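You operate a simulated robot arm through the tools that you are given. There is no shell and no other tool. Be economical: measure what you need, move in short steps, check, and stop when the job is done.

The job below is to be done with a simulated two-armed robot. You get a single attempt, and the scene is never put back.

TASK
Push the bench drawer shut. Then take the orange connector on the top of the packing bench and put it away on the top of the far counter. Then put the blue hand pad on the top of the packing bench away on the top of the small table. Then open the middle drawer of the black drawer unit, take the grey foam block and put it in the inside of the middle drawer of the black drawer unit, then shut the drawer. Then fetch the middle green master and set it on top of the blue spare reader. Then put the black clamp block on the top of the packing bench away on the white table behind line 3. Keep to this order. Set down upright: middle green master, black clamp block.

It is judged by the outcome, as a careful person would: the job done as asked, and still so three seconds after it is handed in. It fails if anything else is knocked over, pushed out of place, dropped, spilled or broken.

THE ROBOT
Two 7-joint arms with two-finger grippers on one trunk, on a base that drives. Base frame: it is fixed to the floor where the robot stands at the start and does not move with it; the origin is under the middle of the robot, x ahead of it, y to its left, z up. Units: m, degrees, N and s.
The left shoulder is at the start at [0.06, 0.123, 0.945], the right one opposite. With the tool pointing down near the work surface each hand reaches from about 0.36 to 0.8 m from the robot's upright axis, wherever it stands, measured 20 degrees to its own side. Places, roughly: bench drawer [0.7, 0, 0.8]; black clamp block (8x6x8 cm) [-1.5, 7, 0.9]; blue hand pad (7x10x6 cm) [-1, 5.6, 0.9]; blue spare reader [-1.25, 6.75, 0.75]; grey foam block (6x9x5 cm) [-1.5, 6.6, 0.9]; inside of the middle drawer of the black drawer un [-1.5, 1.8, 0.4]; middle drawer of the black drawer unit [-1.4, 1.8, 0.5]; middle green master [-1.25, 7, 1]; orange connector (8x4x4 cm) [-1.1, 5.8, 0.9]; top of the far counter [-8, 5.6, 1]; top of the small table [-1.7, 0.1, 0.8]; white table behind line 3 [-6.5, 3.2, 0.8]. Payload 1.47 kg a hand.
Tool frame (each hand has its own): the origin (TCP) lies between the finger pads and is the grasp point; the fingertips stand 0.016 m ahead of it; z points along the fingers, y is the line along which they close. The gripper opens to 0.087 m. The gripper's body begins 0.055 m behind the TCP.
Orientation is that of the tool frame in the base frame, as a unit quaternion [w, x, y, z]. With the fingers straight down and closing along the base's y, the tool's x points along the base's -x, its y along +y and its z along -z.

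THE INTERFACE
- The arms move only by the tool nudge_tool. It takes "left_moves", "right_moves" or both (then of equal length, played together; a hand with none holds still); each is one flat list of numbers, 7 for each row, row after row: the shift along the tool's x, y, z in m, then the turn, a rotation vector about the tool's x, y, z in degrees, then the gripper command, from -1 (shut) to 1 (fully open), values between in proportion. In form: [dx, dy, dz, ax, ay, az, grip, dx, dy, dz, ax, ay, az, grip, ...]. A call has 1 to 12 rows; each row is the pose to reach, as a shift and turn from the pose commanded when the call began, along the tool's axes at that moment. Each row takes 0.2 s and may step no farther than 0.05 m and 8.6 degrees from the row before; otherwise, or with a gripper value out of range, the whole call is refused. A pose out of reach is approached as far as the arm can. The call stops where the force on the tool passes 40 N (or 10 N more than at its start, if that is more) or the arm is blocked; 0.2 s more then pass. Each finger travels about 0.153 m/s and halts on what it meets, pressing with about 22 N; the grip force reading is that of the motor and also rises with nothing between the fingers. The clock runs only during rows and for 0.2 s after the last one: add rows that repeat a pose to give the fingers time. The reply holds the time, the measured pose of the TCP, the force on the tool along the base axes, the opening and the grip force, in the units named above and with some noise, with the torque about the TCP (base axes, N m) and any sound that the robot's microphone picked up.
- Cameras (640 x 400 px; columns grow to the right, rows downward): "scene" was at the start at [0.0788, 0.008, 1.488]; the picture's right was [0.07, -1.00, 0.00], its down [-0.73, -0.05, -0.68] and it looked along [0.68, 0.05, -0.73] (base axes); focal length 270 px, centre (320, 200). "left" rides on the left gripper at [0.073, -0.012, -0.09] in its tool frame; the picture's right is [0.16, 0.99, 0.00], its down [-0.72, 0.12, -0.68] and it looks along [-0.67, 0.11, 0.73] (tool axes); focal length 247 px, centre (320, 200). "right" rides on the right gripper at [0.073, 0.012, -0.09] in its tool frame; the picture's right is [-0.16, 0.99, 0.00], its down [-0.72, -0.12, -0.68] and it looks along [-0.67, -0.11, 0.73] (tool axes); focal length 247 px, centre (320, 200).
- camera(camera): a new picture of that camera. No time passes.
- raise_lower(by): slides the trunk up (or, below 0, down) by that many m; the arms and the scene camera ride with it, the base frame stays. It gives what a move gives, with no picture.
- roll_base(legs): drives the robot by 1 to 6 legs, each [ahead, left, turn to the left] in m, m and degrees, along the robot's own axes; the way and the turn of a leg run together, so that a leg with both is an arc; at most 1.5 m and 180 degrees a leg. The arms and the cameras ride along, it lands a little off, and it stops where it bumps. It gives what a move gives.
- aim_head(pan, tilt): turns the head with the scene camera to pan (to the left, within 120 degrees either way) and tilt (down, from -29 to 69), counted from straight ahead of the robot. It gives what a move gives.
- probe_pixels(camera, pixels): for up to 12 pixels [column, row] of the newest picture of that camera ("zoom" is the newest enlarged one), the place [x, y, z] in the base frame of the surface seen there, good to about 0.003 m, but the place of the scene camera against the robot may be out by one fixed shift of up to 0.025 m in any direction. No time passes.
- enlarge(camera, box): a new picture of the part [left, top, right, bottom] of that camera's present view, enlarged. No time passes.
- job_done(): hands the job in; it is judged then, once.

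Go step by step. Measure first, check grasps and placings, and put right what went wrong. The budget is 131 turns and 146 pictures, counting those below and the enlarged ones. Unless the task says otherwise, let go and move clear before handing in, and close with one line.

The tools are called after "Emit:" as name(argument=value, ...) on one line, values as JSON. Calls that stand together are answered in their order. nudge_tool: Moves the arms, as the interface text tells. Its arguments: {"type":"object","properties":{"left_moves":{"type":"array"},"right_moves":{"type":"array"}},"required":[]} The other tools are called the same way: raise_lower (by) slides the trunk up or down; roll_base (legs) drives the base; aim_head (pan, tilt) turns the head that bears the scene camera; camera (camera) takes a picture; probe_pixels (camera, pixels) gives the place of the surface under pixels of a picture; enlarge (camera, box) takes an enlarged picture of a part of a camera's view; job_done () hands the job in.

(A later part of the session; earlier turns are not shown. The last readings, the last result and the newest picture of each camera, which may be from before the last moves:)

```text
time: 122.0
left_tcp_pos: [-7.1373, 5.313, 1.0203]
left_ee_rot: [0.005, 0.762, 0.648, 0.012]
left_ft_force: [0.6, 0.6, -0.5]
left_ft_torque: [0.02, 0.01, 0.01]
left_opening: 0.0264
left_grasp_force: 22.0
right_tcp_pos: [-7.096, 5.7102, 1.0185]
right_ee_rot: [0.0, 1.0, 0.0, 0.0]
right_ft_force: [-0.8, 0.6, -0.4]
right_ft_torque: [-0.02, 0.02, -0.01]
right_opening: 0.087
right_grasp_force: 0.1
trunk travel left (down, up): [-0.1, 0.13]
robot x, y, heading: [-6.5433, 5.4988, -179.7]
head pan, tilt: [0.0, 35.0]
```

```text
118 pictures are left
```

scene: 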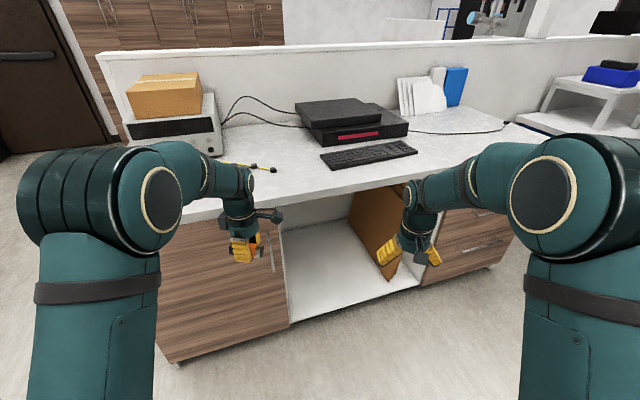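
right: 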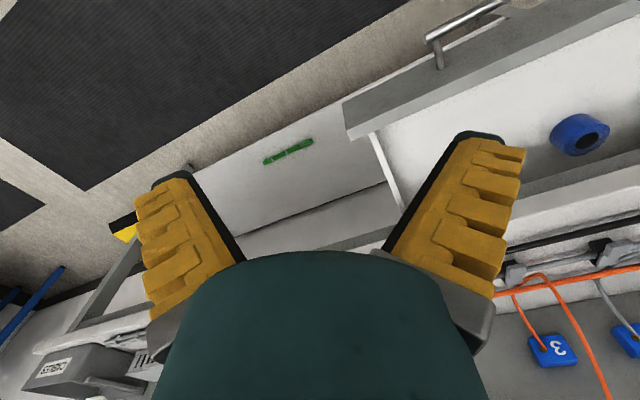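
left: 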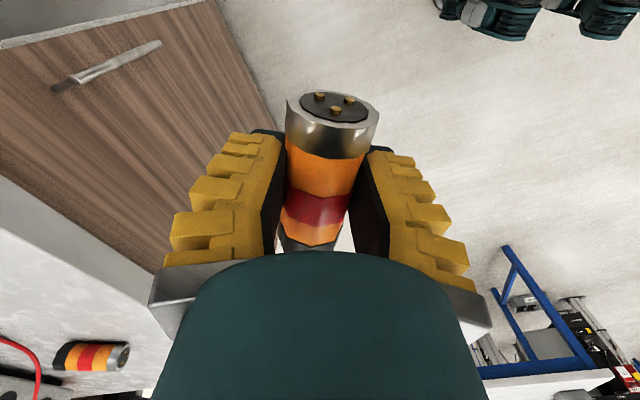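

The clear spot is around (-7.61,5.41), and the true counter height is about 0.97 after the camera's z shift. I'll raise the trunk, shift and drive up to it.

Emit:
raise_lower(by=0.1)

Emit:
roll_base(legs=[[0, -0.09, 0], [0.45, 0, 0]])

Emit:
camera(camera="left")

Emit:
camera(camera="scene")

```text
time: 123.3
left_tcp_pos: [-7.1373, 5.3134, 1.1219]
left_ee_rot: [0.004, 0.762, 0.647, 0.011]
left_ft_force: [0.1, 0.4, 0.9]
left_ft_torque: [0.0, -0.02, -0.01]
left_opening: 0.0265
left_grasp_force: 22.4
right_tcp_pos: [-7.096, 5.7117, 1.1173]
right_ee_rot: [0.0, 1.0, 0.0, 0.0]
right_ft_force: [0.5, -0.6, 0.1]
right_ft_torque: [0.03, 0.01, -0.01]
right_opening: 0.087
right_grasp_force: 0.0
trunk travel left (down, up): [-0.2, 0.03]
robot x, y, heading: [-6.5432, 5.4958, -180.1]
head pan, tilt: [0.0, 35.0]
```

```text
time: 127.1
left_tcp_pos: [-7.5903, 5.4043, 1.1207]
left_ee_rot: [0.004, 0.762, 0.648, 0.012]
left_ft_force: [0.6, -0.2, -0.7]
left_ft_torque: [0.01, -0.02, -0.02]
left_opening: 0.0263
left_grasp_force: 22.1
right_tcp_pos: [-7.5497, 5.8011, 1.1177]
right_ee_rot: [0.0, 1.0, 0.0, 0.0]
right_ft_force: [0.2, -0.5, -0.7]
right_ft_torque: [0.02, -0.01, 0.02]
right_opening: 0.0869
right_grasp_force: 0.1
trunk travel left (down, up): [-0.2, 0.03]
robot x, y, heading: [-6.9977, 5.5916, -180.1]
head pan, tilt: [0.0, 35.0]
```

```text
117 pictures are left
```

left: 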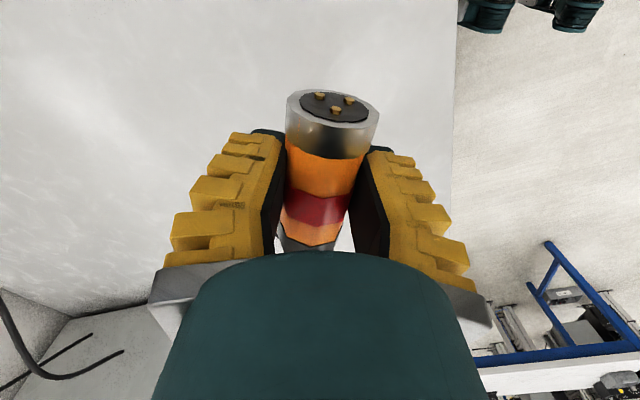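

```text
116 pictures are left
```

scene: 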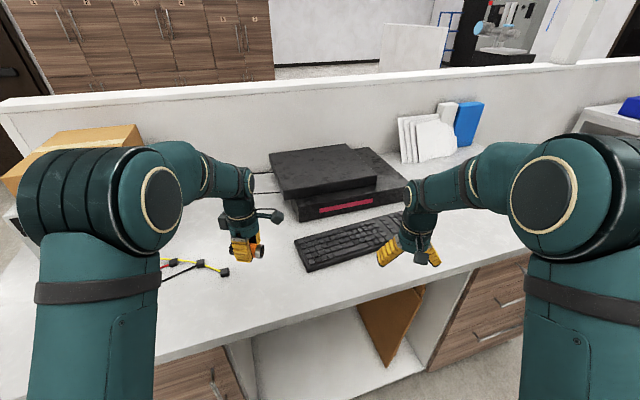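

The hand is above clear counter. I'll probe the surface height and nearest lead ends.

Emit:
probe_pixels(camera="left", pixels=[[220, 80], [420, 100], [450, 100], [100, 100]])

Emit:
probe_pixels(camera="scene", pixels=[[222, 273], [300, 262], [260, 285], [262, 252]])

```text
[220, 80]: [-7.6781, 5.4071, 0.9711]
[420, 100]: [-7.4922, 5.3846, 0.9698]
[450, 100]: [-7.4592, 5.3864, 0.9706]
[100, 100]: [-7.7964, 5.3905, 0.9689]
```

```text
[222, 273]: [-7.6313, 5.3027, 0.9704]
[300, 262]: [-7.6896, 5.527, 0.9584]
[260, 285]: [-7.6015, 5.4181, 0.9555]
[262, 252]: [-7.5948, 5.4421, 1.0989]
```

The surface is at 0.970, so the set-down TCP is z≈0.993. I'll lower, release and rise.

Emit:
nudge_tool(left_moves=[0, 0, 0.04, 0, 0, 0, -1, 0, 0, 0.08, 0, 0, 0, -1, 0, 0, 0.11, 0, 0, 0, -1, 0, 0, 0.12, 0, 0, 0, -1, 0, 0, 0.127, 0, 0, 0, -1, 0, 0, 0.127, 0, 0, 0, -0.1, 0, 0, 0.127, 0, 0, 0, 0.5, 0, 0, 0.127, 0, 0, 0, 0.5, 0, 0, 0.09, 0, 0, 0, 0.5, 0, 0, 0.05, 0, 0, 0, 0.5, 0, 0, 0.01, 0, 0, 0, 0.5])

Emit:
camera(camera="left")

```text
time: 129.5
left_tcp_pos: [-7.5893, 5.4032, 1.1118]
left_ee_rot: [0.003, 0.762, 0.648, 0.012]
left_ft_force: [-0.2, 0.3, -0.6]
left_ft_torque: [0.01, 0.04, -0.01]
left_opening: 0.0695
left_grasp_force: 2.3
right_tcp_pos: [-7.5483, 5.801, 1.1189]
right_ee_rot: [0.0, 1.0, 0.001, 0.0]
right_ft_force: [-0.6, 0.1, 0.9]
right_ft_torque: [0.01, -0.01, 0.01]
right_opening: 0.0871
right_grasp_force: 0.1
trunk travel left (down, up): [-0.2, 0.03]
robot x, y, heading: [-6.9934, 5.5876, -179.7]
head pan, tilt: [0.0, 35.0]
```

```text
115 pictures are left
```

left: 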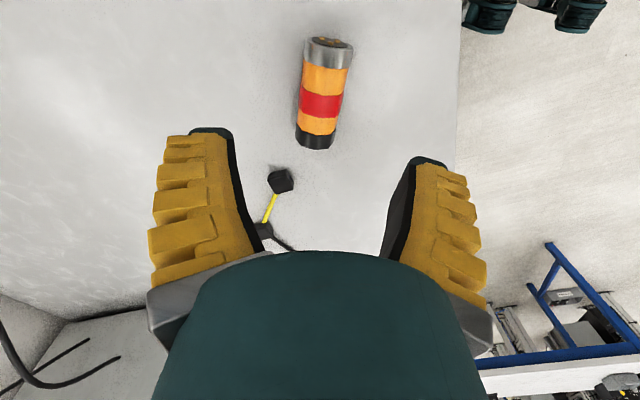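

The connector lies stable on the counter, clear of the leads. I'll turn the left hand back and drive back along the same lane in reverse.

Emit:
nudge_tool(left_moves=[0, 0, -0.01, 0, 0, 8.1, 1, 0, 0, -0.02, 0, 0, 16.2, 1, 0, 0, -0.02, 0, 0, 24.3, 1, 0, 0, -0.02, 0, 0, 32.4, 1, 0, 0, -0.02, 0, 0, 40.5, 1, 0, 0, -0.02, 0, 0, 48.6, 1, 0, 0, -0.02, 0, 0, 56.7, 1, 0, 0, -0.02, 0, 0, 64.8, 1, 0, 0, -0.02, 0, 0, 72.9, 1, 0, 0, -0.02, 0, 0, 81, 1])

Emit:
roll_base(legs=[[-0.45, 0, 0], [0, 1.0, 0], [-1.28, 0.06, 0], [-1.3, -0.2, 0], [-1.4, 0, 0], [-1.2, 0.22, 0]])

```text
time: 131.7
left_tcp_pos: [-7.5902, 5.405, 1.1309]
left_ee_rot: [-0.003, 1.0, -0.004, 0.011]
left_ft_force: [0.2, 0.2, -0.1]
left_ft_torque: [0.01, -0.03, 0.03]
left_opening: 0.0872
left_grasp_force: 0.1
right_tcp_pos: [-7.5492, 5.801, 1.1187]
right_ee_rot: [0.0, 1.0, 0.001, 0.0]
right_ft_force: [-0.2, 0.2, -0.1]
right_ft_torque: [0.02, 0.02, 0.01]
right_opening: 0.0868
right_grasp_force: 0.2
trunk travel left (down, up): [-0.2, 0.03]
robot x, y, heading: [-6.9939, 5.5837, -180.1]
head pan, tilt: [0.0, 35.0]
```

```text
time: 167.5
left_tcp_pos: [-1.9485, 4.379, 1.1313]
left_ee_rot: [-0.004, 1.0, 0.017, 0.011]
left_ft_force: [-0.5, 0.5, -0.1]
left_ft_torque: [0.0, -0.01, -0.01]
left_opening: 0.087
left_grasp_force: 0.1
right_tcp_pos: [-1.9234, 4.7764, 1.1183]
right_ee_rot: [0.001, 1.0, 0.02, 0.0]
right_ft_force: [0.1, -0.1, -1.0]
right_ft_torque: [-0.01, -0.01, -0.02]
right_opening: 0.0871
right_grasp_force: 0.0
trunk travel left (down, up): [-0.2, 0.03]
robot x, y, heading: [-1.3625, 4.5824, -177.5]
head pan, tilt: [0.0, 35.0]
```

I'll turn to face along the bench and slide up the aisle abreast of the pad.

Emit:
roll_base(legs=[[0, 0, -165.5], [-0.02, 0.76, 0]])

Emit:
raise_lower(by=-0.1)

Emit:
camera(camera="left")

Emit:
camera(camera="scene")

```text
time: 181.3
left_tcp_pos: [-1.0798, 5.6522, 1.1315]
left_ee_rot: [-0.01, -0.142, 0.99, -0.006]
left_ft_force: [-1.0, 0.3, 0.4]
left_ft_torque: [0.01, -0.03, -0.01]
left_opening: 0.0869
left_grasp_force: 0.1
right_tcp_pos: [-1.0047, 5.2617, 1.1173]
right_ee_rot: [0.0, -0.145, 0.989, 0.0]
right_ft_force: [-0.8, 0.5, 0.3]
right_ft_torque: [-0.03, 0.01, 0.03]
right_opening: 0.0871
right_grasp_force: 0.0
trunk travel left (down, up): [-0.2, 0.03]
robot x, y, heading: [-1.5958, 5.3066, 17.0]
head pan, tilt: [0.0, 35.0]
```

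```text
time: 182.7
left_tcp_pos: [-1.0782, 5.6526, 1.0318]
left_ee_rot: [-0.01, -0.142, 0.99, -0.006]
left_ft_force: [-0.6, -0.1, -0.7]
left_ft_torque: [0.01, 0.01, 0.01]
left_opening: 0.0871
left_grasp_force: 0.1
right_tcp_pos: [-1.005, 5.2604, 1.0167]
right_ee_rot: [0.0, -0.145, 0.989, 0.0]
right_ft_force: [-0.4, -0.1, 0.4]
right_ft_torque: [-0.03, 0.01, 0.02]
right_opening: 0.0869
right_grasp_force: 0.1
trunk travel left (down, up): [-0.1, 0.13]
robot x, y, heading: [-1.5976, 5.309, 16.7]
head pan, tilt: [0.0, 35.0]
```

```text
114 pictures are left
```

left: 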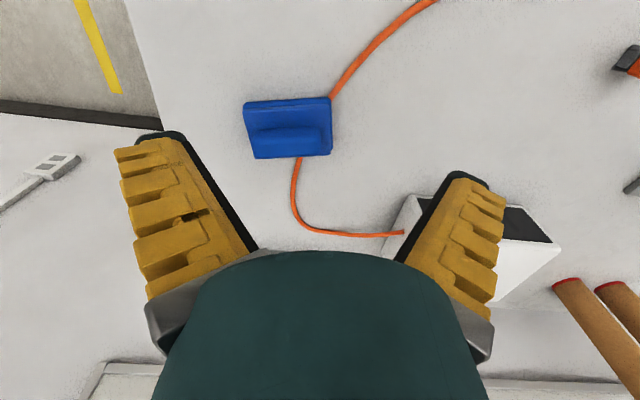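

```text
113 pictures are left
```

scene: 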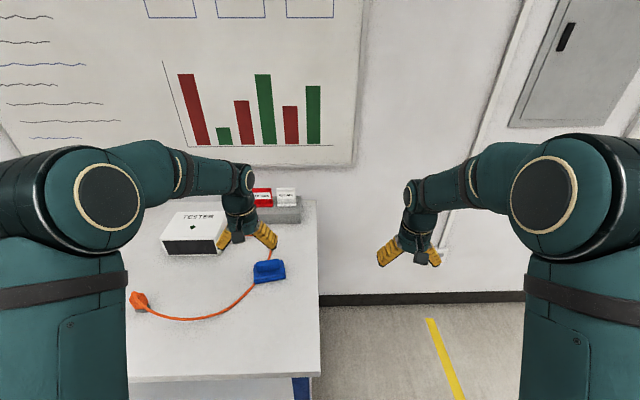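

The pad shows in the left camera at (290,128), its fin running along tool y. I'll probe it.

Emit:
probe_pixels(camera="left", pixels=[[246, 102], [330, 98], [254, 158], [331, 153], [255, 136], [288, 132], [318, 132], [288, 148], [288, 108], [225, 130], [340, 85], [298, 165]])

Emit:
enlarge(camera="left", box=[220, 70, 360, 190])

```text
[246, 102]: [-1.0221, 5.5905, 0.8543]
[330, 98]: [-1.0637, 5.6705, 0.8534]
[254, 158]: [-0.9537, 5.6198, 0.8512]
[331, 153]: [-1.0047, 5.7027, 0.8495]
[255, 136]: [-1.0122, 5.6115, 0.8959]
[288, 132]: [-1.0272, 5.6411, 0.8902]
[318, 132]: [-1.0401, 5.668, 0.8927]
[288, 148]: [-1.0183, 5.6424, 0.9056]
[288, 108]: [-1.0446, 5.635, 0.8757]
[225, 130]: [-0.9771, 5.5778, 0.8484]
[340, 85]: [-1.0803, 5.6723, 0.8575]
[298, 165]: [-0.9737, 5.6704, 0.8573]
```

```text
3.33 times, centred on (290, 130) of left
```

zoom: 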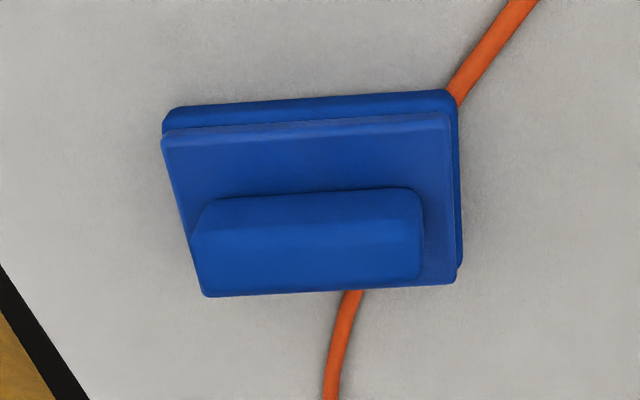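

The fin's top centre is (-1.018,5.643,0.906), about 6.5 cm long at heading 117°. I'll grip it lengthwise by its ends: align 10.5°, then descend.

Emit:
nudge_tool(left_moves=[-0.027, -0.013, 0.0, 0, 0, -5.2, 1, -0.0548, -0.0262, 0.03, 0, 0, -10.5, 1, -0.0548, -0.0262, 0.07, 0, 0, -10.5, 1])

Emit:
camera(camera="left")

```text
time: 183.5
left_tcp_pos: [-1.0181, 5.6413, 0.9584]
left_ee_rot: [-0.012, -0.232, 0.973, -0.005]
left_ft_force: [0.3, 0.7, -0.8]
left_ft_torque: [0.0, 0.02, -0.01]
left_opening: 0.087
left_grasp_force: 0.0
right_tcp_pos: [-1.0036, 5.261, 1.0185]
right_ee_rot: [0.001, -0.145, 0.989, 0.0]
right_ft_force: [0.1, -0.6, 0.1]
right_ft_torque: [-0.02, -0.02, -0.01]
right_opening: 0.0869
right_grasp_force: 0.0
trunk travel left (down, up): [-0.1, 0.13]
robot x, y, heading: [-1.5973, 5.3065, 16.2]
head pan, tilt: [0.0, 35.0]
```

```text
111 pictures are left
```

left: 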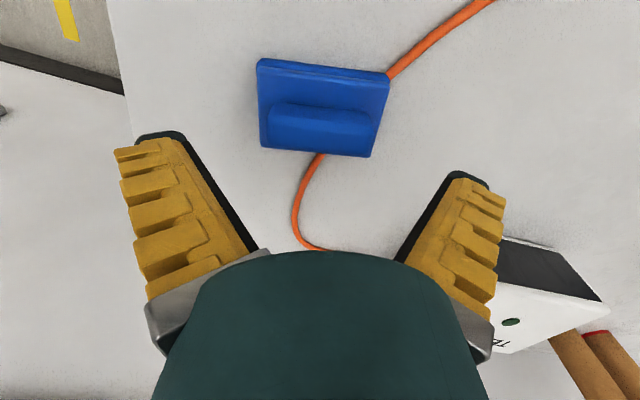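

The 7° image slope matches tool y, so it's aligned. I'll check the fin's ends before descending.

Emit:
probe_pixels(camera="left", pixels=[[272, 125], [365, 135], [318, 130], [318, 138], [318, 122], [272, 115], [362, 125]])

```text
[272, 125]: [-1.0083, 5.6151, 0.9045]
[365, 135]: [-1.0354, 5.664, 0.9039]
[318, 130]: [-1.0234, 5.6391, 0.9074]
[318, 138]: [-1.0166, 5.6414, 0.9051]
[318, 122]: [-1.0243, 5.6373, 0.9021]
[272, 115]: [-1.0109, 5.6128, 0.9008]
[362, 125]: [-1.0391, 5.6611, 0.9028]
```

Centred within 2 mm. Descending 0.062 and gripping.

Emit:
nudge_tool(left_moves=[0, 0, 0.03, 0, 0, 0, 1, 0, 0, 0.05, 0, 0, 0, 1, 0, 0, 0.062, 0, 0, 0, 1, 0, 0, 0.062, 0, 0, 0, 0, 0, 0, 0.062, 0, 0, 0, -1, 0, 0, 0.062, 0, 0, 0, -1, 0, 0, 0.062, 0, 0, 0, -1])

Emit:
camera(camera="left")

```text
time: 185.1
left_tcp_pos: [-1.0195, 5.6412, 0.8981]
left_ee_rot: [-0.011, -0.231, 0.973, -0.005]
left_ft_force: [0.9, 0.6, 0.1]
left_ft_torque: [0.03, -0.02, -0.02]
left_opening: 0.0701
left_grasp_force: 21.7
right_tcp_pos: [-1.0048, 5.2604, 1.0164]
right_ee_rot: [0.0, -0.144, 0.99, 0.0]
right_ft_force: [-0.5, 0.3, 0.1]
right_ft_torque: [0.0, -0.01, 0.02]
right_opening: 0.087
right_grasp_force: 0.1
trunk travel left (down, up): [-0.1, 0.13]
robot x, y, heading: [-1.5944, 5.3059, 16.8]
head pan, tilt: [0.0, 35.0]
```

```text
110 pictures are left
```

left: 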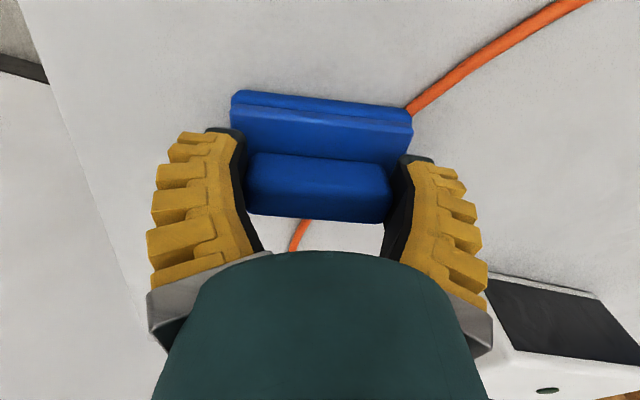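

Gripped at 0.070. Lifting slowly and checking the cable stays.

Emit:
nudge_tool(left_moves=[0, 0, -0.02, 0, 0, 0, -1, 0, 0, -0.045, 0, 0, 0, -1, 0, 0, -0.08, 0, 0, 0, -1, 0, 0, -0.12, 0, 0, 0, -1, 0, 0, -0.15, 0, 0, 0, -1])

Emit:
camera(camera="left")

Emit:
camera(camera="scene")

```text
time: 186.3
left_tcp_pos: [-1.0204, 5.6428, 1.0479]
left_ee_rot: [-0.012, -0.231, 0.973, -0.005]
left_ft_force: [-0.2, -0.5, -0.6]
left_ft_torque: [0.01, -0.03, 0.01]
left_opening: 0.0699
left_grasp_force: 22.2
right_tcp_pos: [-1.0045, 5.2596, 1.018]
right_ee_rot: [-0.001, -0.145, 0.989, 0.001]
right_ft_force: [-0.2, -0.6, 0.0]
right_ft_torque: [0.03, -0.02, 0.01]
right_opening: 0.087
right_grasp_force: 0.1
trunk travel left (down, up): [-0.1, 0.13]
robot x, y, heading: [-1.5967, 5.3098, 16.8]
head pan, tilt: [0.0, 35.0]
```

```text
109 pictures are left
```

left: 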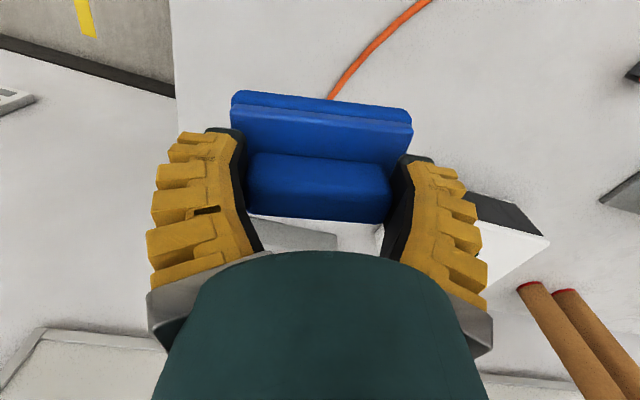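

```text
108 pictures are left
```

scene: 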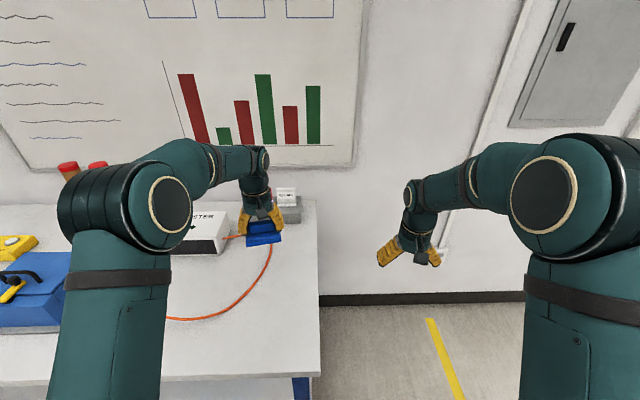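

The pad is up and the cable stayed on the bench. I'll drive back down the corridor toward the small table at (-1.7,0.1).

Emit:
roll_base(legs=[[0, -0.85, 0], [0, 0, -91.8], [0.52, 0.54, 0], [1.25, -0.17, 0], [1.25, -0.17, 0], [1.25, -0.17, 0]])

Emit:
aim_head(pan=-100, tilt=30)

Emit:
camera(camera="scene")

```text
time: 220.9
left_tcp_pos: [0.0132, -0.2825, 1.0469]
left_ee_rot: [-0.012, 0.542, 0.84, 0.005]
left_ft_force: [0.3, 0.8, -1.2]
left_ft_torque: [0.03, -0.04, 0.01]
left_opening: 0.0696
left_grasp_force: 22.2
right_tcp_pos: [-0.3679, -0.2826, 1.0174]
right_ee_rot: [0.001, 0.614, 0.79, 0.0]
right_ft_force: [-0.4, 0.0, -0.5]
right_ft_torque: [0.02, 0.0, -0.01]
right_opening: 0.0869
right_grasp_force: 0.0
trunk travel left (down, up): [-0.1, 0.13]
robot x, y, heading: [-0.295, 0.3074, -75.7]
head pan, tilt: [0.0, 35.0]
```

```text
time: 222.7
left_tcp_pos: [0.014, -0.2821, 1.0474]
left_ee_rot: [-0.011, 0.542, 0.84, 0.005]
left_ft_force: [-0.6, -0.5, -1.1]
left_ft_torque: [0.0, 0.0, 0.02]
left_opening: 0.0698
left_grasp_force: 21.8
right_tcp_pos: [-0.3678, -0.2819, 1.0185]
right_ee_rot: [0.0, 0.613, 0.79, 0.0]
right_ft_force: [0.0, 0.0, 1.0]
right_ft_torque: [0.01, -0.01, 0.01]
right_opening: 0.0867
right_grasp_force: 0.0
trunk travel left (down, up): [-0.1, 0.13]
robot x, y, heading: [-0.2974, 0.3019, -75.8]
head pan, tilt: [-100.0, 30.0]
```

```text
107 pictures are left
```

scene: 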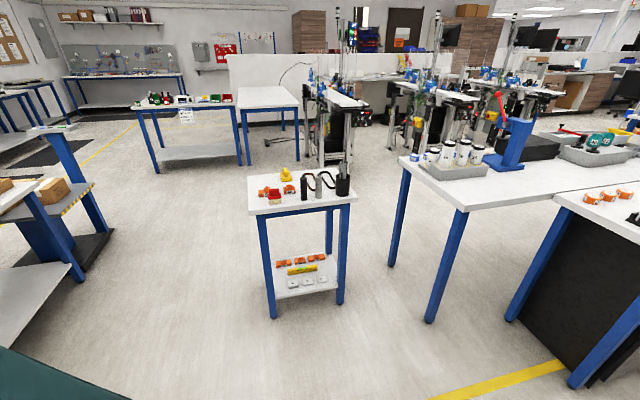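

The small table is at (300,190) with several items on it. I'll enlarge to find free space.

Emit:
enlarge(camera="scene", box=[230, 150, 374, 240])

Emit:
probe_pixels(camera="scene", pixels=[[252, 210], [355, 203], [248, 180], [348, 172], [275, 318], [342, 305], [290, 208], [340, 196], [262, 185], [300, 175]])

```text
4.44 times, centred on (302, 195) of scene
```

zoom: 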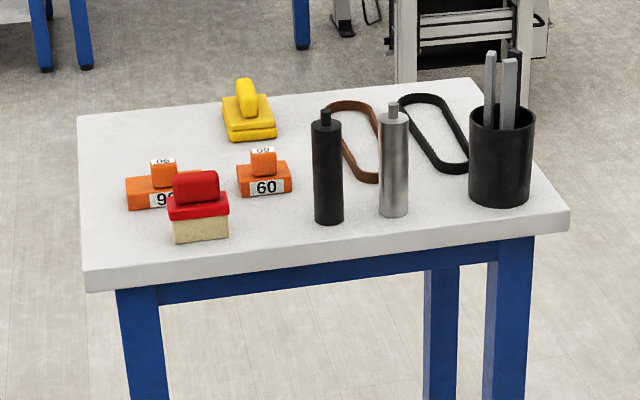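

```text
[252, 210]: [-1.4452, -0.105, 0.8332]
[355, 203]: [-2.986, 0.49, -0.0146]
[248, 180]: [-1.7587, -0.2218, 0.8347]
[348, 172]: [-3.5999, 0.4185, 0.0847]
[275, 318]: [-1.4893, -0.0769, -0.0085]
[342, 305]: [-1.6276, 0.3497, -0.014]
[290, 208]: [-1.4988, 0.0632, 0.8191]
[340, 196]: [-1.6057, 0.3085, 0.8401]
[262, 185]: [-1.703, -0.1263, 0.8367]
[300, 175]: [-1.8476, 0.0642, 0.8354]
```

The back-left area near zoom (150,140) looks free. I'll probe its boundaries.

Emit:
probe_pixels(camera="zoom", pixels=[[150, 140], [80, 118], [225, 135], [235, 130], [130, 178], [160, 165], [85, 285], [470, 80], [568, 210], [185, 235], [300, 235], [255, 175]])

```text
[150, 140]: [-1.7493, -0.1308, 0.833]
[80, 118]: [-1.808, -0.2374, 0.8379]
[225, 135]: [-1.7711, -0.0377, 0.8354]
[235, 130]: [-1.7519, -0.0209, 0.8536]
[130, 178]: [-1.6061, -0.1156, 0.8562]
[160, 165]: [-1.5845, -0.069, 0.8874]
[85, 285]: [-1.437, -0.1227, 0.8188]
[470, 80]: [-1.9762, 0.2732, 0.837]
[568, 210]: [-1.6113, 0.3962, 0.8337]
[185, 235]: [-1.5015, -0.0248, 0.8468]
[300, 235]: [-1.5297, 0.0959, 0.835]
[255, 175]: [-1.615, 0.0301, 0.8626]
```

The free back-left patch is about 18×17 cm around (-1.760,-0.118). I'd place from the south side, so I'll check the floor there.

Emit:
aim_head(pan=-60, tilt=38)

Emit:
camera(camera="scene")

```text
time: 223.8
left_tcp_pos: [0.0136, -0.2846, 1.0462]
left_ee_rot: [-0.011, 0.542, 0.84, 0.005]
left_ft_force: [0.6, 0.7, -0.3]
left_ft_torque: [-0.02, 0.02, 0.03]
left_opening: 0.0697
left_grasp_force: 21.9
right_tcp_pos: [-0.3695, -0.2821, 1.0181]
right_ee_rot: [0.0, 0.614, 0.79, 0.001]
right_ft_force: [0.1, -0.7, 0.2]
right_ft_torque: [-0.02, 0.02, 0.0]
right_opening: 0.0871
right_grasp_force: 0.1
trunk travel left (down, up): [-0.1, 0.13]
robot x, y, heading: [-0.298, 0.3042, -75.6]
head pan, tilt: [-60.0, 38.0]
```

```text
105 pictures are left
```

scene: 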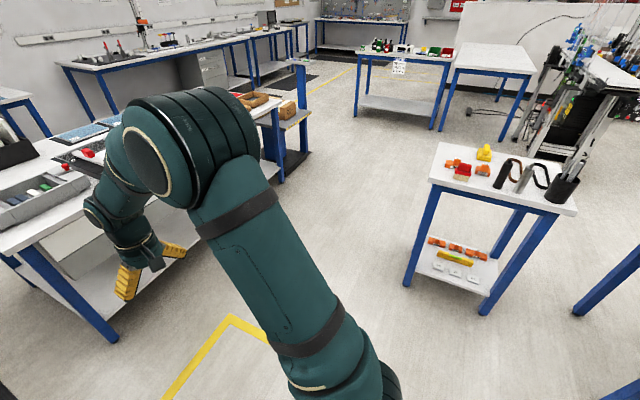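

Emit:
probe_pixels(camera="scene", pixels=[[105, 335], [310, 152], [270, 178], [285, 135], [355, 110], [440, 128], [405, 284], [300, 200], [340, 230], [20, 240]])

```text
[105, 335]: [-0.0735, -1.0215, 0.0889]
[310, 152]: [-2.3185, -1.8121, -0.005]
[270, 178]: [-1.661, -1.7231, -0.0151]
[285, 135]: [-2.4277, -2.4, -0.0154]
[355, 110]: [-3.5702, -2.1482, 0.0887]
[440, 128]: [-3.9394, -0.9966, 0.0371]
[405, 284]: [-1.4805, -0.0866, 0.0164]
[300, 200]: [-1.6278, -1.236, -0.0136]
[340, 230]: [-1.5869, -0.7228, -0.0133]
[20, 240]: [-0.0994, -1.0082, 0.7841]
```

The floor south of the table is clear. I'll raise the trunk, turn to face 108.5°, back up, then slide left so the pad ends above the patch.

Emit:
raise_lower(by=0.1)

Emit:
roll_base(legs=[[0, 0, -175.9], [-0.584, 0, 0], [0, 1.365, 0]])

Emit:
aim_head(pan=15, tilt=48)

Emit:
camera(camera="scene")

Emit:
camera(camera="left")

```text
time: 225.1
left_tcp_pos: [0.0137, -0.2841, 1.1479]
left_ee_rot: [-0.012, 0.541, 0.841, 0.005]
left_ft_force: [0.1, 0.0, -1.2]
left_ft_torque: [0.02, 0.0, 0.0]
left_opening: 0.07
left_grasp_force: 22.2
right_tcp_pos: [-0.3691, -0.2834, 1.1175]
right_ee_rot: [0.001, 0.613, 0.79, 0.0]
right_ft_force: [-0.8, -0.8, -0.1]
right_ft_torque: [0.03, -0.01, -0.01]
right_opening: 0.0869
right_grasp_force: 0.0
trunk travel left (down, up): [-0.2, 0.03]
robot x, y, heading: [-0.2965, 0.3112, -75.8]
head pan, tilt: [-60.0, 38.0]
```

```text
time: 247.2
left_tcp_pos: [-1.7228, -0.2155, 1.1473]
left_ee_rot: [0.005, 0.875, -0.483, 0.011]
left_ft_force: [-0.4, -0.1, -1.7]
left_ft_torque: [0.0, 0.02, 0.03]
left_opening: 0.0696
left_grasp_force: 21.9
right_tcp_pos: [-1.3458, -0.1651, 1.1176]
right_ee_rot: [0.0, 0.829, -0.559, -0.001]
right_ft_force: [-0.3, 0.1, 0.3]
right_ft_torque: [0.0, 0.0, 0.02]
right_opening: 0.0867
right_grasp_force: 0.1
trunk travel left (down, up): [-0.2, 0.03]
robot x, y, heading: [-1.3316, -0.7583, 112.0]
head pan, tilt: [-60.0, 38.0]
```

```text
time: 248.7
left_tcp_pos: [-1.724, -0.214, 1.1477]
left_ee_rot: [0.004, 0.876, -0.483, 0.011]
left_ft_force: [0.5, 0.0, -0.7]
left_ft_torque: [-0.06, -0.02, 0.02]
left_opening: 0.0696
left_grasp_force: 22.1
right_tcp_pos: [-1.3446, -0.1641, 1.1171]
right_ee_rot: [-0.001, 0.83, -0.558, 0.001]
right_ft_force: [0.2, 0.9, 0.5]
right_ft_torque: [-0.01, 0.01, 0.0]
right_opening: 0.0871
right_grasp_force: 0.1
trunk travel left (down, up): [-0.2, 0.03]
robot x, y, heading: [-1.3331, -0.7569, 112.1]
head pan, tilt: [15.0, 48.0]
```

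```text
104 pictures are left
```

scene: 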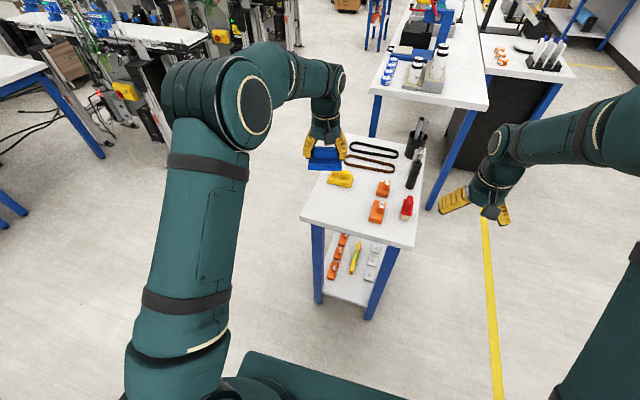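

```text
103 pictures are left
```

left: 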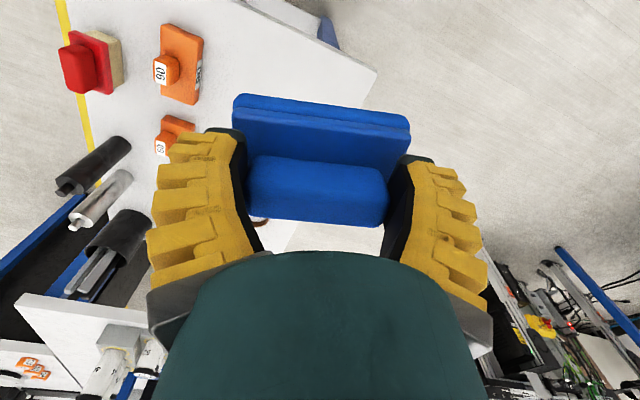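

The hand is about 9.5 cm short. I'll verify the table corner and blocks with the left camera.

Emit:
probe_pixels(camera="left", pixels=[[374, 72], [205, 60], [200, 102], [240, 5], [250, 75], [190, 125], [270, 235], [118, 60], [330, 90]])

Emit:
probe_pixels(camera="scene", pixels=[[329, 184], [352, 186], [340, 172], [302, 220], [388, 197], [376, 190], [350, 165]])

```text
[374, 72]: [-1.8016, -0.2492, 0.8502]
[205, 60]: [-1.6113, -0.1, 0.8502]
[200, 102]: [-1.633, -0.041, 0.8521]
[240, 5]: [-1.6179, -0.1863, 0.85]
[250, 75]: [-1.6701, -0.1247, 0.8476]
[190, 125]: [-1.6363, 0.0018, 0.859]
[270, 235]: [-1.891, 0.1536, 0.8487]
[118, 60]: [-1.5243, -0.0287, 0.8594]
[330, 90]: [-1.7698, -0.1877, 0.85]
```

```text
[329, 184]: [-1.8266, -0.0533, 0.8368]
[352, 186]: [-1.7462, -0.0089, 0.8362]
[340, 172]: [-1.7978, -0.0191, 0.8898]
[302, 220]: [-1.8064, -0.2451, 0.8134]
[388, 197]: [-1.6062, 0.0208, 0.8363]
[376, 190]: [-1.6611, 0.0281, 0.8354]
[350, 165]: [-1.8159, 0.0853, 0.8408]
```

Patch centre in true coordinates is (-1.73,-0.122), with the table at 0.850. I'll move 9 cm forward, lower and release.

Emit:
nudge_tool(left_moves=[-0.04, -0.022, 0, 0, 0, 0, -1, -0.0803, -0.0442, 0, 0, 0, 0, -1, -0.0803, -0.0442, 0.05, 0, 0, 0, -1, -0.0803, -0.0442, 0.1, 0, 0, 0, -1, -0.0803, -0.0442, 0.15, 0, 0, 0, -1, -0.0803, -0.0442, 0.2, 0, 0, 0, -1, -0.0803, -0.0442, 0.235, 0, 0, 0, -1, -0.0803, -0.0442, 0.244, 0, 0, 0, -1, -0.0803, -0.0442, 0.249, 0, 0, 0, -1, -0.0803, -0.0442, 0.249, 0, 0, 0, 1, -0.0803, -0.0442, 0.249, 0, 0, 0, 1])

Emit:
camera(camera="left")

```text
time: 251.1
left_tcp_pos: [-1.7258, -0.129, 0.8955]
left_ee_rot: [0.004, 0.875, -0.484, 0.012]
left_ft_force: [-0.2, 0.5, 0.4]
left_ft_torque: [0.0, 0.0, 0.01]
left_opening: 0.087
left_grasp_force: 0.0
right_tcp_pos: [-1.3455, -0.164, 1.1183]
right_ee_rot: [0.0, 0.83, -0.558, 0.001]
right_ft_force: [0.0, 0.3, 0.6]
right_ft_torque: [0.0, -0.02, -0.01]
right_opening: 0.0868
right_grasp_force: 0.0
trunk travel left (down, up): [-0.2, 0.03]
robot x, y, heading: [-1.3324, -0.7554, 112.4]
head pan, tilt: [15.0, 48.0]
```

```text
102 pictures are left
```

left: 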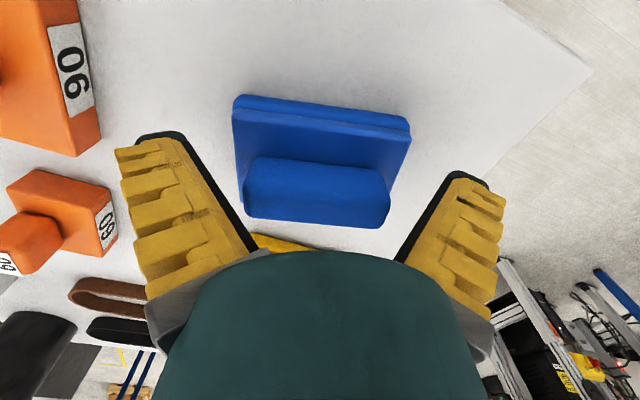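

The pad is released and flat. I'll rise straight up and check.

Emit:
nudge_tool(left_moves=[0, 0, -0.03, 0, 0, 0, 1, 0, 0, -0.07, 0, 0, 0, 1, 0, 0, -0.12, 0, 0, 0, 1, 0, 0, -0.17, 0, 0, 5, 1, 0, 0, -0.21, 0, 0, 10.5, 1])

Emit:
camera(camera="left")

```text
time: 252.3
left_tcp_pos: [-1.7279, -0.1255, 1.1075]
left_ee_rot: [0.004, 0.827, -0.562, 0.012]
left_ft_force: [-0.8, 0.1, 0.6]
left_ft_torque: [0.04, -0.01, -0.02]
left_opening: 0.0865
left_grasp_force: 0.1
right_tcp_pos: [-1.344, -0.1648, 1.1187]
right_ee_rot: [0.0, 0.83, -0.558, 0.0]
right_ft_force: [-0.3, -0.6, 1.5]
right_ft_torque: [-0.01, 0.01, 0.02]
right_opening: 0.0868
right_grasp_force: 0.2
trunk travel left (down, up): [-0.2, 0.03]
robot x, y, heading: [-1.3365, -0.7562, 112.3]
head pan, tilt: [15.0, 48.0]
```

```text
101 pictures are left
```

left: 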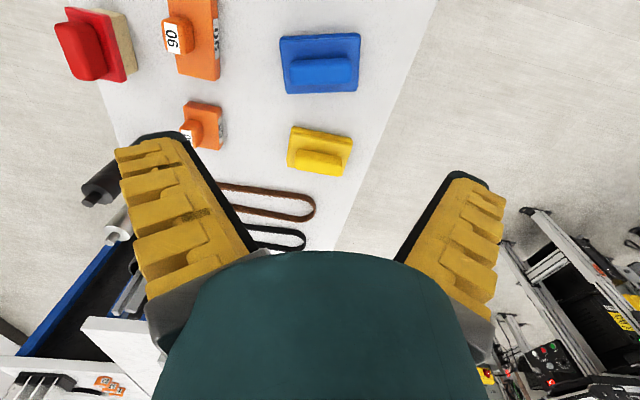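

The pad sits well on the small table and nothing else moved. Next I'll go to the black drawer unit: back away to the right, drive up the corridor and turn to face it.

Emit:
roll_base(legs=[[0, -1.0, 0], [1.2, -0.45, 0], [1.07, -0.48, 0], [0, 0, 86]])

Emit:
aim_head(pan=0, tilt=45)

Emit:
camera(camera="scene")

```text
time: 276.8
left_tcp_pos: [-1.0373, 1.7466, 1.1066]
left_ee_rot: [-0.006, 0.989, 0.147, 0.01]
left_ft_force: [-0.3, -0.1, -0.2]
left_ft_torque: [0.02, -0.01, -0.01]
left_opening: 0.0871
left_grasp_force: 0.1
right_tcp_pos: [-0.9677, 2.126, 1.1178]
right_ee_rot: [0.0, 0.988, 0.152, 0.0]
right_ft_force: [-0.7, -0.3, -0.3]
right_ft_torque: [-0.01, -0.01, 0.01]
right_opening: 0.0868
right_grasp_force: 0.1
trunk travel left (down, up): [-0.2, 0.03]
robot x, y, heading: [-0.3757, 2.0923, -162.6]
head pan, tilt: [15.0, 48.0]
```

```text
time: 277.5
left_tcp_pos: [-1.0374, 1.747, 1.1074]
left_ee_rot: [-0.005, 0.989, 0.147, 0.01]
left_ft_force: [-0.1, -0.3, -0.8]
left_ft_torque: [-0.02, 0.0, -0.01]
left_opening: 0.0871
left_grasp_force: 0.0
right_tcp_pos: [-0.9681, 2.1259, 1.1179]
right_ee_rot: [0.0, 0.988, 0.152, 0.0]
right_ft_force: [0.0, 0.1, 0.0]
right_ft_torque: [0.04, -0.01, 0.0]
right_opening: 0.0871
right_grasp_force: 0.1
trunk travel left (down, up): [-0.2, 0.03]
robot x, y, heading: [-0.3737, 2.0912, -162.9]
head pan, tilt: [0.0, 45.0]
```

```text
100 pictures are left
```

scene: 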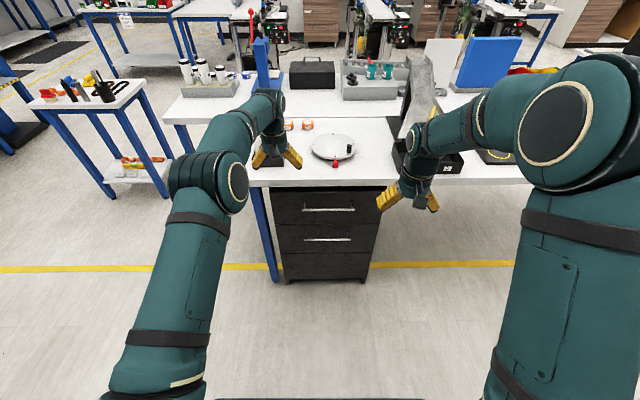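

The drawer unit faces us, with bar handles at (327,209) for the top drawer and (327,240) for the middle one. I'll enlarge and probe.

Emit:
enlarge(camera="scene", box=[240, 160, 400, 290])

Emit:
probe_pixels(camera="scene", pixels=[[305, 240], [327, 240], [350, 239], [327, 209], [327, 250], [280, 230], [375, 228], [285, 255], [368, 255], [255, 186], [360, 184], [328, 265]])

```text
3.08 times, centred on (320, 225) of scene
```

zoom: 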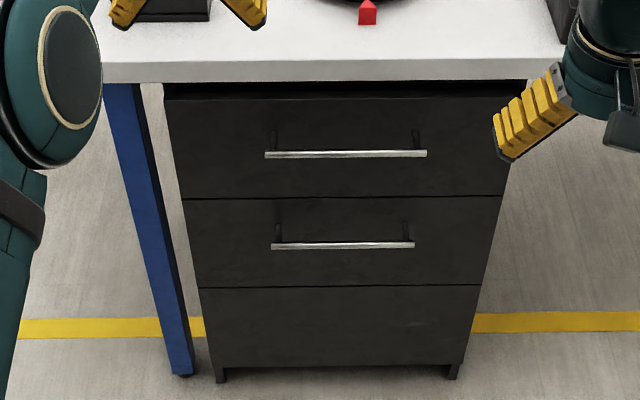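

```text
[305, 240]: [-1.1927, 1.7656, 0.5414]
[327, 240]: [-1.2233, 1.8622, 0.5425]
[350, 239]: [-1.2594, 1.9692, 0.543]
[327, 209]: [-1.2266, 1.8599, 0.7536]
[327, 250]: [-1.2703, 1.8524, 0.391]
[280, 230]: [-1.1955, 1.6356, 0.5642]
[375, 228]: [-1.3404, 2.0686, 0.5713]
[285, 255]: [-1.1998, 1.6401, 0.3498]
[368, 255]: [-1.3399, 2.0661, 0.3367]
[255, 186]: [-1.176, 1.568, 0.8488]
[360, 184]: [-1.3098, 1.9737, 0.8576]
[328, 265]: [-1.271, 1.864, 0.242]
```

The middle handle's bar centre is about (-1.225,1.867,0.555), standing 4.7 cm off the face. I'll roll and pitch the right hand to grip the bar from the front, raise the left hand out of the way, and lower the trunk.

Emit:
nudge_tool(right_moves=[0.008, 0.0125, 0, -3.57, -3.57, 6.86, 1, 0.017, 0.025, 0, -7.15, -7.15, 13.7, 1, 0.025, 0.0375, 0, -10.7, -10.7, 20.6, 1, 0.033, 0.05, 0, -14.3, -14.3, 27.4, 1, 0.042, 0.0625, 0, -17.9, -17.9, 34.3, 1, 0.05, 0.075, 0, -21.4, -21.4, 41.2, 1, 0.058, 0.0875, 0, -25, -25, 48, 1, 0.067, 0.1, 0, -28.6, -28.6, 54.9, 1, 0.075, 0.1125, 0, -32.2, -32.2, 61.7, 1, 0.083, 0.125, 0, -35.7, -35.7, 68.6, 1, 0.092, 0.1375, 0, -39.3, -39.3, 75.4, 1, 0.1, 0.15, 0, -42.9, -42.9, 82.3, 1], left_moves=[0.01, 0.01, -0.01, 0, 0, 0, 1, 0.02, 0.02, -0.02, 0, 0, 0, 1, 0.03, 0.03, -0.03, 0, 0, 0, 1, 0.04, 0.04, -0.04, 0, 0, 0, 1, 0.05, 0.05, -0.05, 0, 0, 0, 1, 0.06, 0.06, -0.06, 0, 0, 0, 1, 0.07, 0.07, -0.07, 0, 0, 0, 1, 0.08, 0.08, -0.08, 0, 0, 0, 1, 0.09, 0.09, -0.09, 0, 0, 0, 1, 0.1, 0.1, -0.1, 0, 0, 0, 1, 0.1, 0.1, -0.1, 0, 0, 0, 1, 0.1, 0.1, -0.1, 0, 0, 0, 1])

Emit:
raise_lower(by=-0.17)

Emit:
camera(camera="right")

Emit:
camera(camera="scene")

```text
time: 280.1
left_tcp_pos: [-0.9129, 1.6788, 1.2077]
left_ee_rot: [-0.007, 0.989, 0.148, 0.01]
left_ft_force: [-0.6, 0.3, 0.0]
left_ft_torque: [0.01, 0.0, -0.02]
left_opening: 0.087
left_grasp_force: 0.1
right_tcp_pos: [-0.834, 2.0039, 1.12]
right_ee_rot: [0.372, 0.714, -0.526, -0.274]
right_ft_force: [0.5, -0.4, 0.4]
right_ft_torque: [0.0, 0.0, 0.03]
right_opening: 0.0871
right_grasp_force: 0.0
right hand out of reach, approached as far as the arm can: row 11, 12
trunk travel left (down, up): [-0.2, 0.03]
robot x, y, heading: [-0.3747, 2.0871, -162.4]
head pan, tilt: [0.0, 45.0]
```

```text
time: 282.1
left_tcp_pos: [-0.9139, 1.6799, 1.0382]
left_ee_rot: [-0.006, 0.989, 0.148, 0.01]
left_ft_force: [-0.2, -0.5, -0.3]
left_ft_torque: [0.0, 0.04, -0.01]
left_opening: 0.0869
left_grasp_force: 0.2
right_tcp_pos: [-0.8343, 2.0053, 0.9502]
right_ee_rot: [0.371, 0.715, -0.525, -0.274]
right_ft_force: [-0.1, -0.1, -0.9]
right_ft_torque: [0.02, 0.02, 0.01]
right_opening: 0.0868
right_grasp_force: 0.0
trunk travel left (down, up): [-0.03, 0.2]
robot x, y, heading: [-0.3737, 2.0902, -162.8]
head pan, tilt: [0.0, 45.0]
```

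```text
98 pictures are left
```

right: 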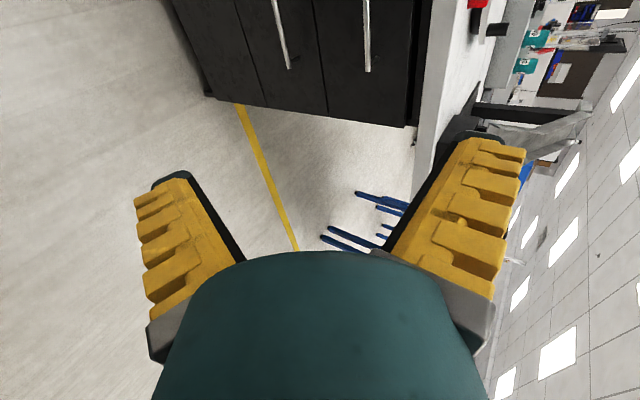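

```text
97 pictures are left
```

scene: 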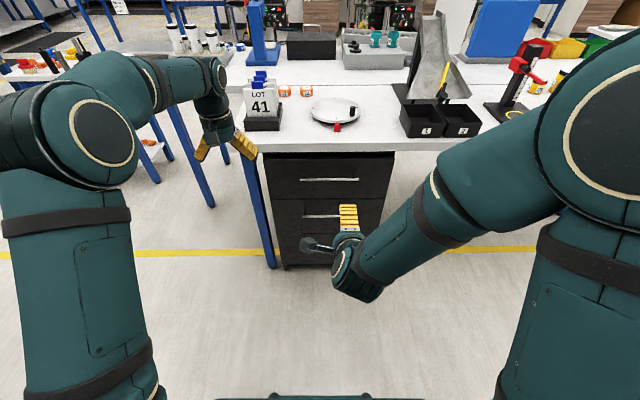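

The right camera sees both handles: (367,40) is the top one and (281,40) the middle one. I'll measure them.

Emit:
probe_pixels(camera="right", pixels=[[273, 5], [280, 40], [287, 62], [367, 40], [367, 68], [350, 85], [270, 85], [405, 110], [425, 100], [240, 60]])

```text
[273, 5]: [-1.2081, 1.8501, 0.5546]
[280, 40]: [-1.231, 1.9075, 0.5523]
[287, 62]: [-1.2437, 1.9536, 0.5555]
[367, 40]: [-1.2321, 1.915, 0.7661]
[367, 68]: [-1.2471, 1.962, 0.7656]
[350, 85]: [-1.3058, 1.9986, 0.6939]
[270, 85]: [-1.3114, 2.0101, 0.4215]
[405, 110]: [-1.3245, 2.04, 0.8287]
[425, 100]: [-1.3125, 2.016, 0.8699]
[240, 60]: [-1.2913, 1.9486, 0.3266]
```

The bar is at z 0.554 on the line through (-1.231,1.908), and the right hand's orientation is good. I'll pull the left hand back and up, then drive 0.25 m ahead.

Emit:
nudge_tool(left_moves=[0.03, 0, -0.03, 0, 0, 0, 1, 0.06, 0, -0.06, 0, 0, 0, 1, 0.09, 0, -0.09, 0, 0, 0, 1, 0.12, 0, -0.11, 0, 0, 0, 1])

Emit:
roll_base(legs=[[0.25, 0, 0]])

```text
time: 283.1
left_tcp_pos: [-0.8003, 1.7129, 1.1502]
left_ee_rot: [-0.006, 0.989, 0.149, 0.011]
left_ft_force: [0.2, 0.7, 0.6]
left_ft_torque: [0.02, 0.01, 0.0]
left_opening: 0.0869
left_grasp_force: 0.1
right_tcp_pos: [-0.8326, 2.0055, 0.9489]
right_ee_rot: [0.372, 0.716, -0.524, -0.274]
right_ft_force: [0.6, 0.4, -1.1]
right_ft_torque: [-0.02, 0.01, 0.04]
right_opening: 0.087
right_grasp_force: 0.0
trunk travel left (down, up): [-0.03, 0.2]
robot x, y, heading: [-0.3723, 2.0873, -162.5]
head pan, tilt: [0.0, 45.0]
```

```text
time: 284.9
left_tcp_pos: [-1.0378, 1.6384, 1.1491]
left_ee_rot: [-0.006, 0.989, 0.147, 0.01]
left_ft_force: [-0.7, 0.1, 0.6]
left_ft_torque: [0.04, -0.01, 0.03]
left_opening: 0.0872
left_grasp_force: 0.2
right_tcp_pos: [-1.0705, 1.9325, 0.9497]
right_ee_rot: [0.371, 0.715, -0.525, -0.274]
right_ft_force: [-0.8, -0.4, -1.5]
right_ft_torque: [0.01, 0.02, 0.02]
right_opening: 0.087
right_grasp_force: 0.1
trunk travel left (down, up): [-0.03, 0.2]
robot x, y, heading: [-0.6116, 2.0159, -162.8]
head pan, tilt: [0.0, 45.0]
```

Moving the right hand to the pre-grasp point 0.10 in front of the bar.

Emit:
nudge_tool(right_moves=[0, -0.029, 0.032, 0, 0, 0, 1, 0, -0.058, 0.064, 0, 0, 0, 1, 0, -0.087, 0.0965, 0, 0, 0, 1, 0, -0.116, 0.129, 0, 0, 0, 1, 0, -0.1455, 0.161, 0, 0, 0, 1, 0, -0.1746, 0.193, 0, 0, 0, 1, 0, -0.2037, 0.2253, 0, 0, 0, 1, 0, -0.2328, 0.2575, 0, 0, 0, 1])

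Emit:
camera(camera="right")

```text
time: 286.7
left_tcp_pos: [-1.0378, 1.6394, 1.1494]
left_ee_rot: [-0.006, 0.989, 0.147, 0.01]
left_ft_force: [-0.3, -0.2, 0.2]
left_ft_torque: [0.03, 0.01, -0.02]
left_opening: 0.0869
left_grasp_force: 0.0
right_tcp_pos: [-1.1459, 1.9107, 0.6111]
right_ee_rot: [0.372, 0.714, -0.525, -0.274]
right_ft_force: [-0.1, 0.2, 1.1]
right_ft_torque: [-0.02, -0.03, 0.01]
right_opening: 0.0869
right_grasp_force: 0.0
trunk travel left (down, up): [-0.03, 0.2]
robot x, y, heading: [-0.6111, 2.0158, -162.5]
head pan, tilt: [0.0, 45.0]
```

```text
96 pictures are left
```

right: 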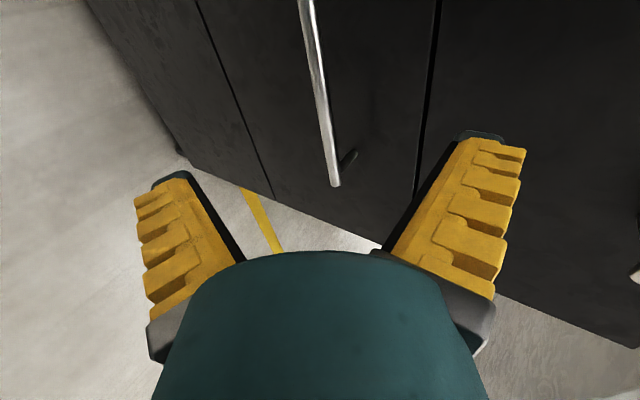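

Emit:
probe_pixels(camera="right", pixels=[[306, 10], [315, 60], [325, 120], [335, 180], [348, 160], [370, 100]])

```text
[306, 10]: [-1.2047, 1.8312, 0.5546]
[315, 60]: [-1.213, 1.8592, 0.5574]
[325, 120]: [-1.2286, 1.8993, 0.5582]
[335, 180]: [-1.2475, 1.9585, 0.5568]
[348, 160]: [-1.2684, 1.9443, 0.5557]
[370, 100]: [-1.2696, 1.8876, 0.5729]
```

The bar is lined up. I'll advance 0.1 along the tool and close.

Emit:
nudge_tool(right_moves=[0, 0.002, 0.04, 0, 0, 0, 1, 0, 0.002, 0.075, 0, 0, 0, 1, 0, 0.002, 0.1, 0, 0, 0, 1, 0, 0.002, 0.1, 0, 0, 0, 0, 0, 0.002, 0.1, 0, 0, 0, -1, 0, 0.002, 0.1, 0, 0, 0, -1, 0, 0.002, 0.1, 0, 0, 0, -1])

Emit:
camera(camera="right")

```text
time: 288.3
left_tcp_pos: [-1.0362, 1.6396, 1.1501]
left_ee_rot: [-0.006, 0.989, 0.148, 0.011]
left_ft_force: [0.0, -0.6, 1.1]
left_ft_torque: [-0.03, -0.01, -0.03]
left_opening: 0.087
left_grasp_force: 0.2
right_tcp_pos: [-1.2237, 1.8845, 0.5563]
right_ee_rot: [0.37, 0.716, -0.525, -0.273]
right_ft_force: [9.5, 4.6, -4.9]
right_ft_torque: [0.15, -0.01, 0.08]
right_opening: 0.0072
right_grasp_force: 30.0
trunk travel left (down, up): [-0.03, 0.2]
robot x, y, heading: [-0.6111, 2.0157, -162.7]
head pan, tilt: [0.0, 45.0]
```

```text
95 pictures are left
```

right: 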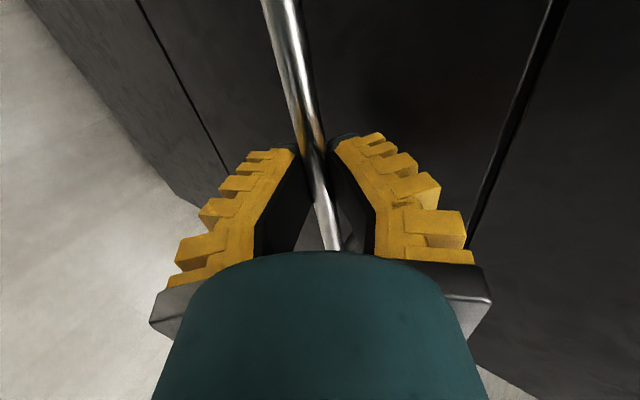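

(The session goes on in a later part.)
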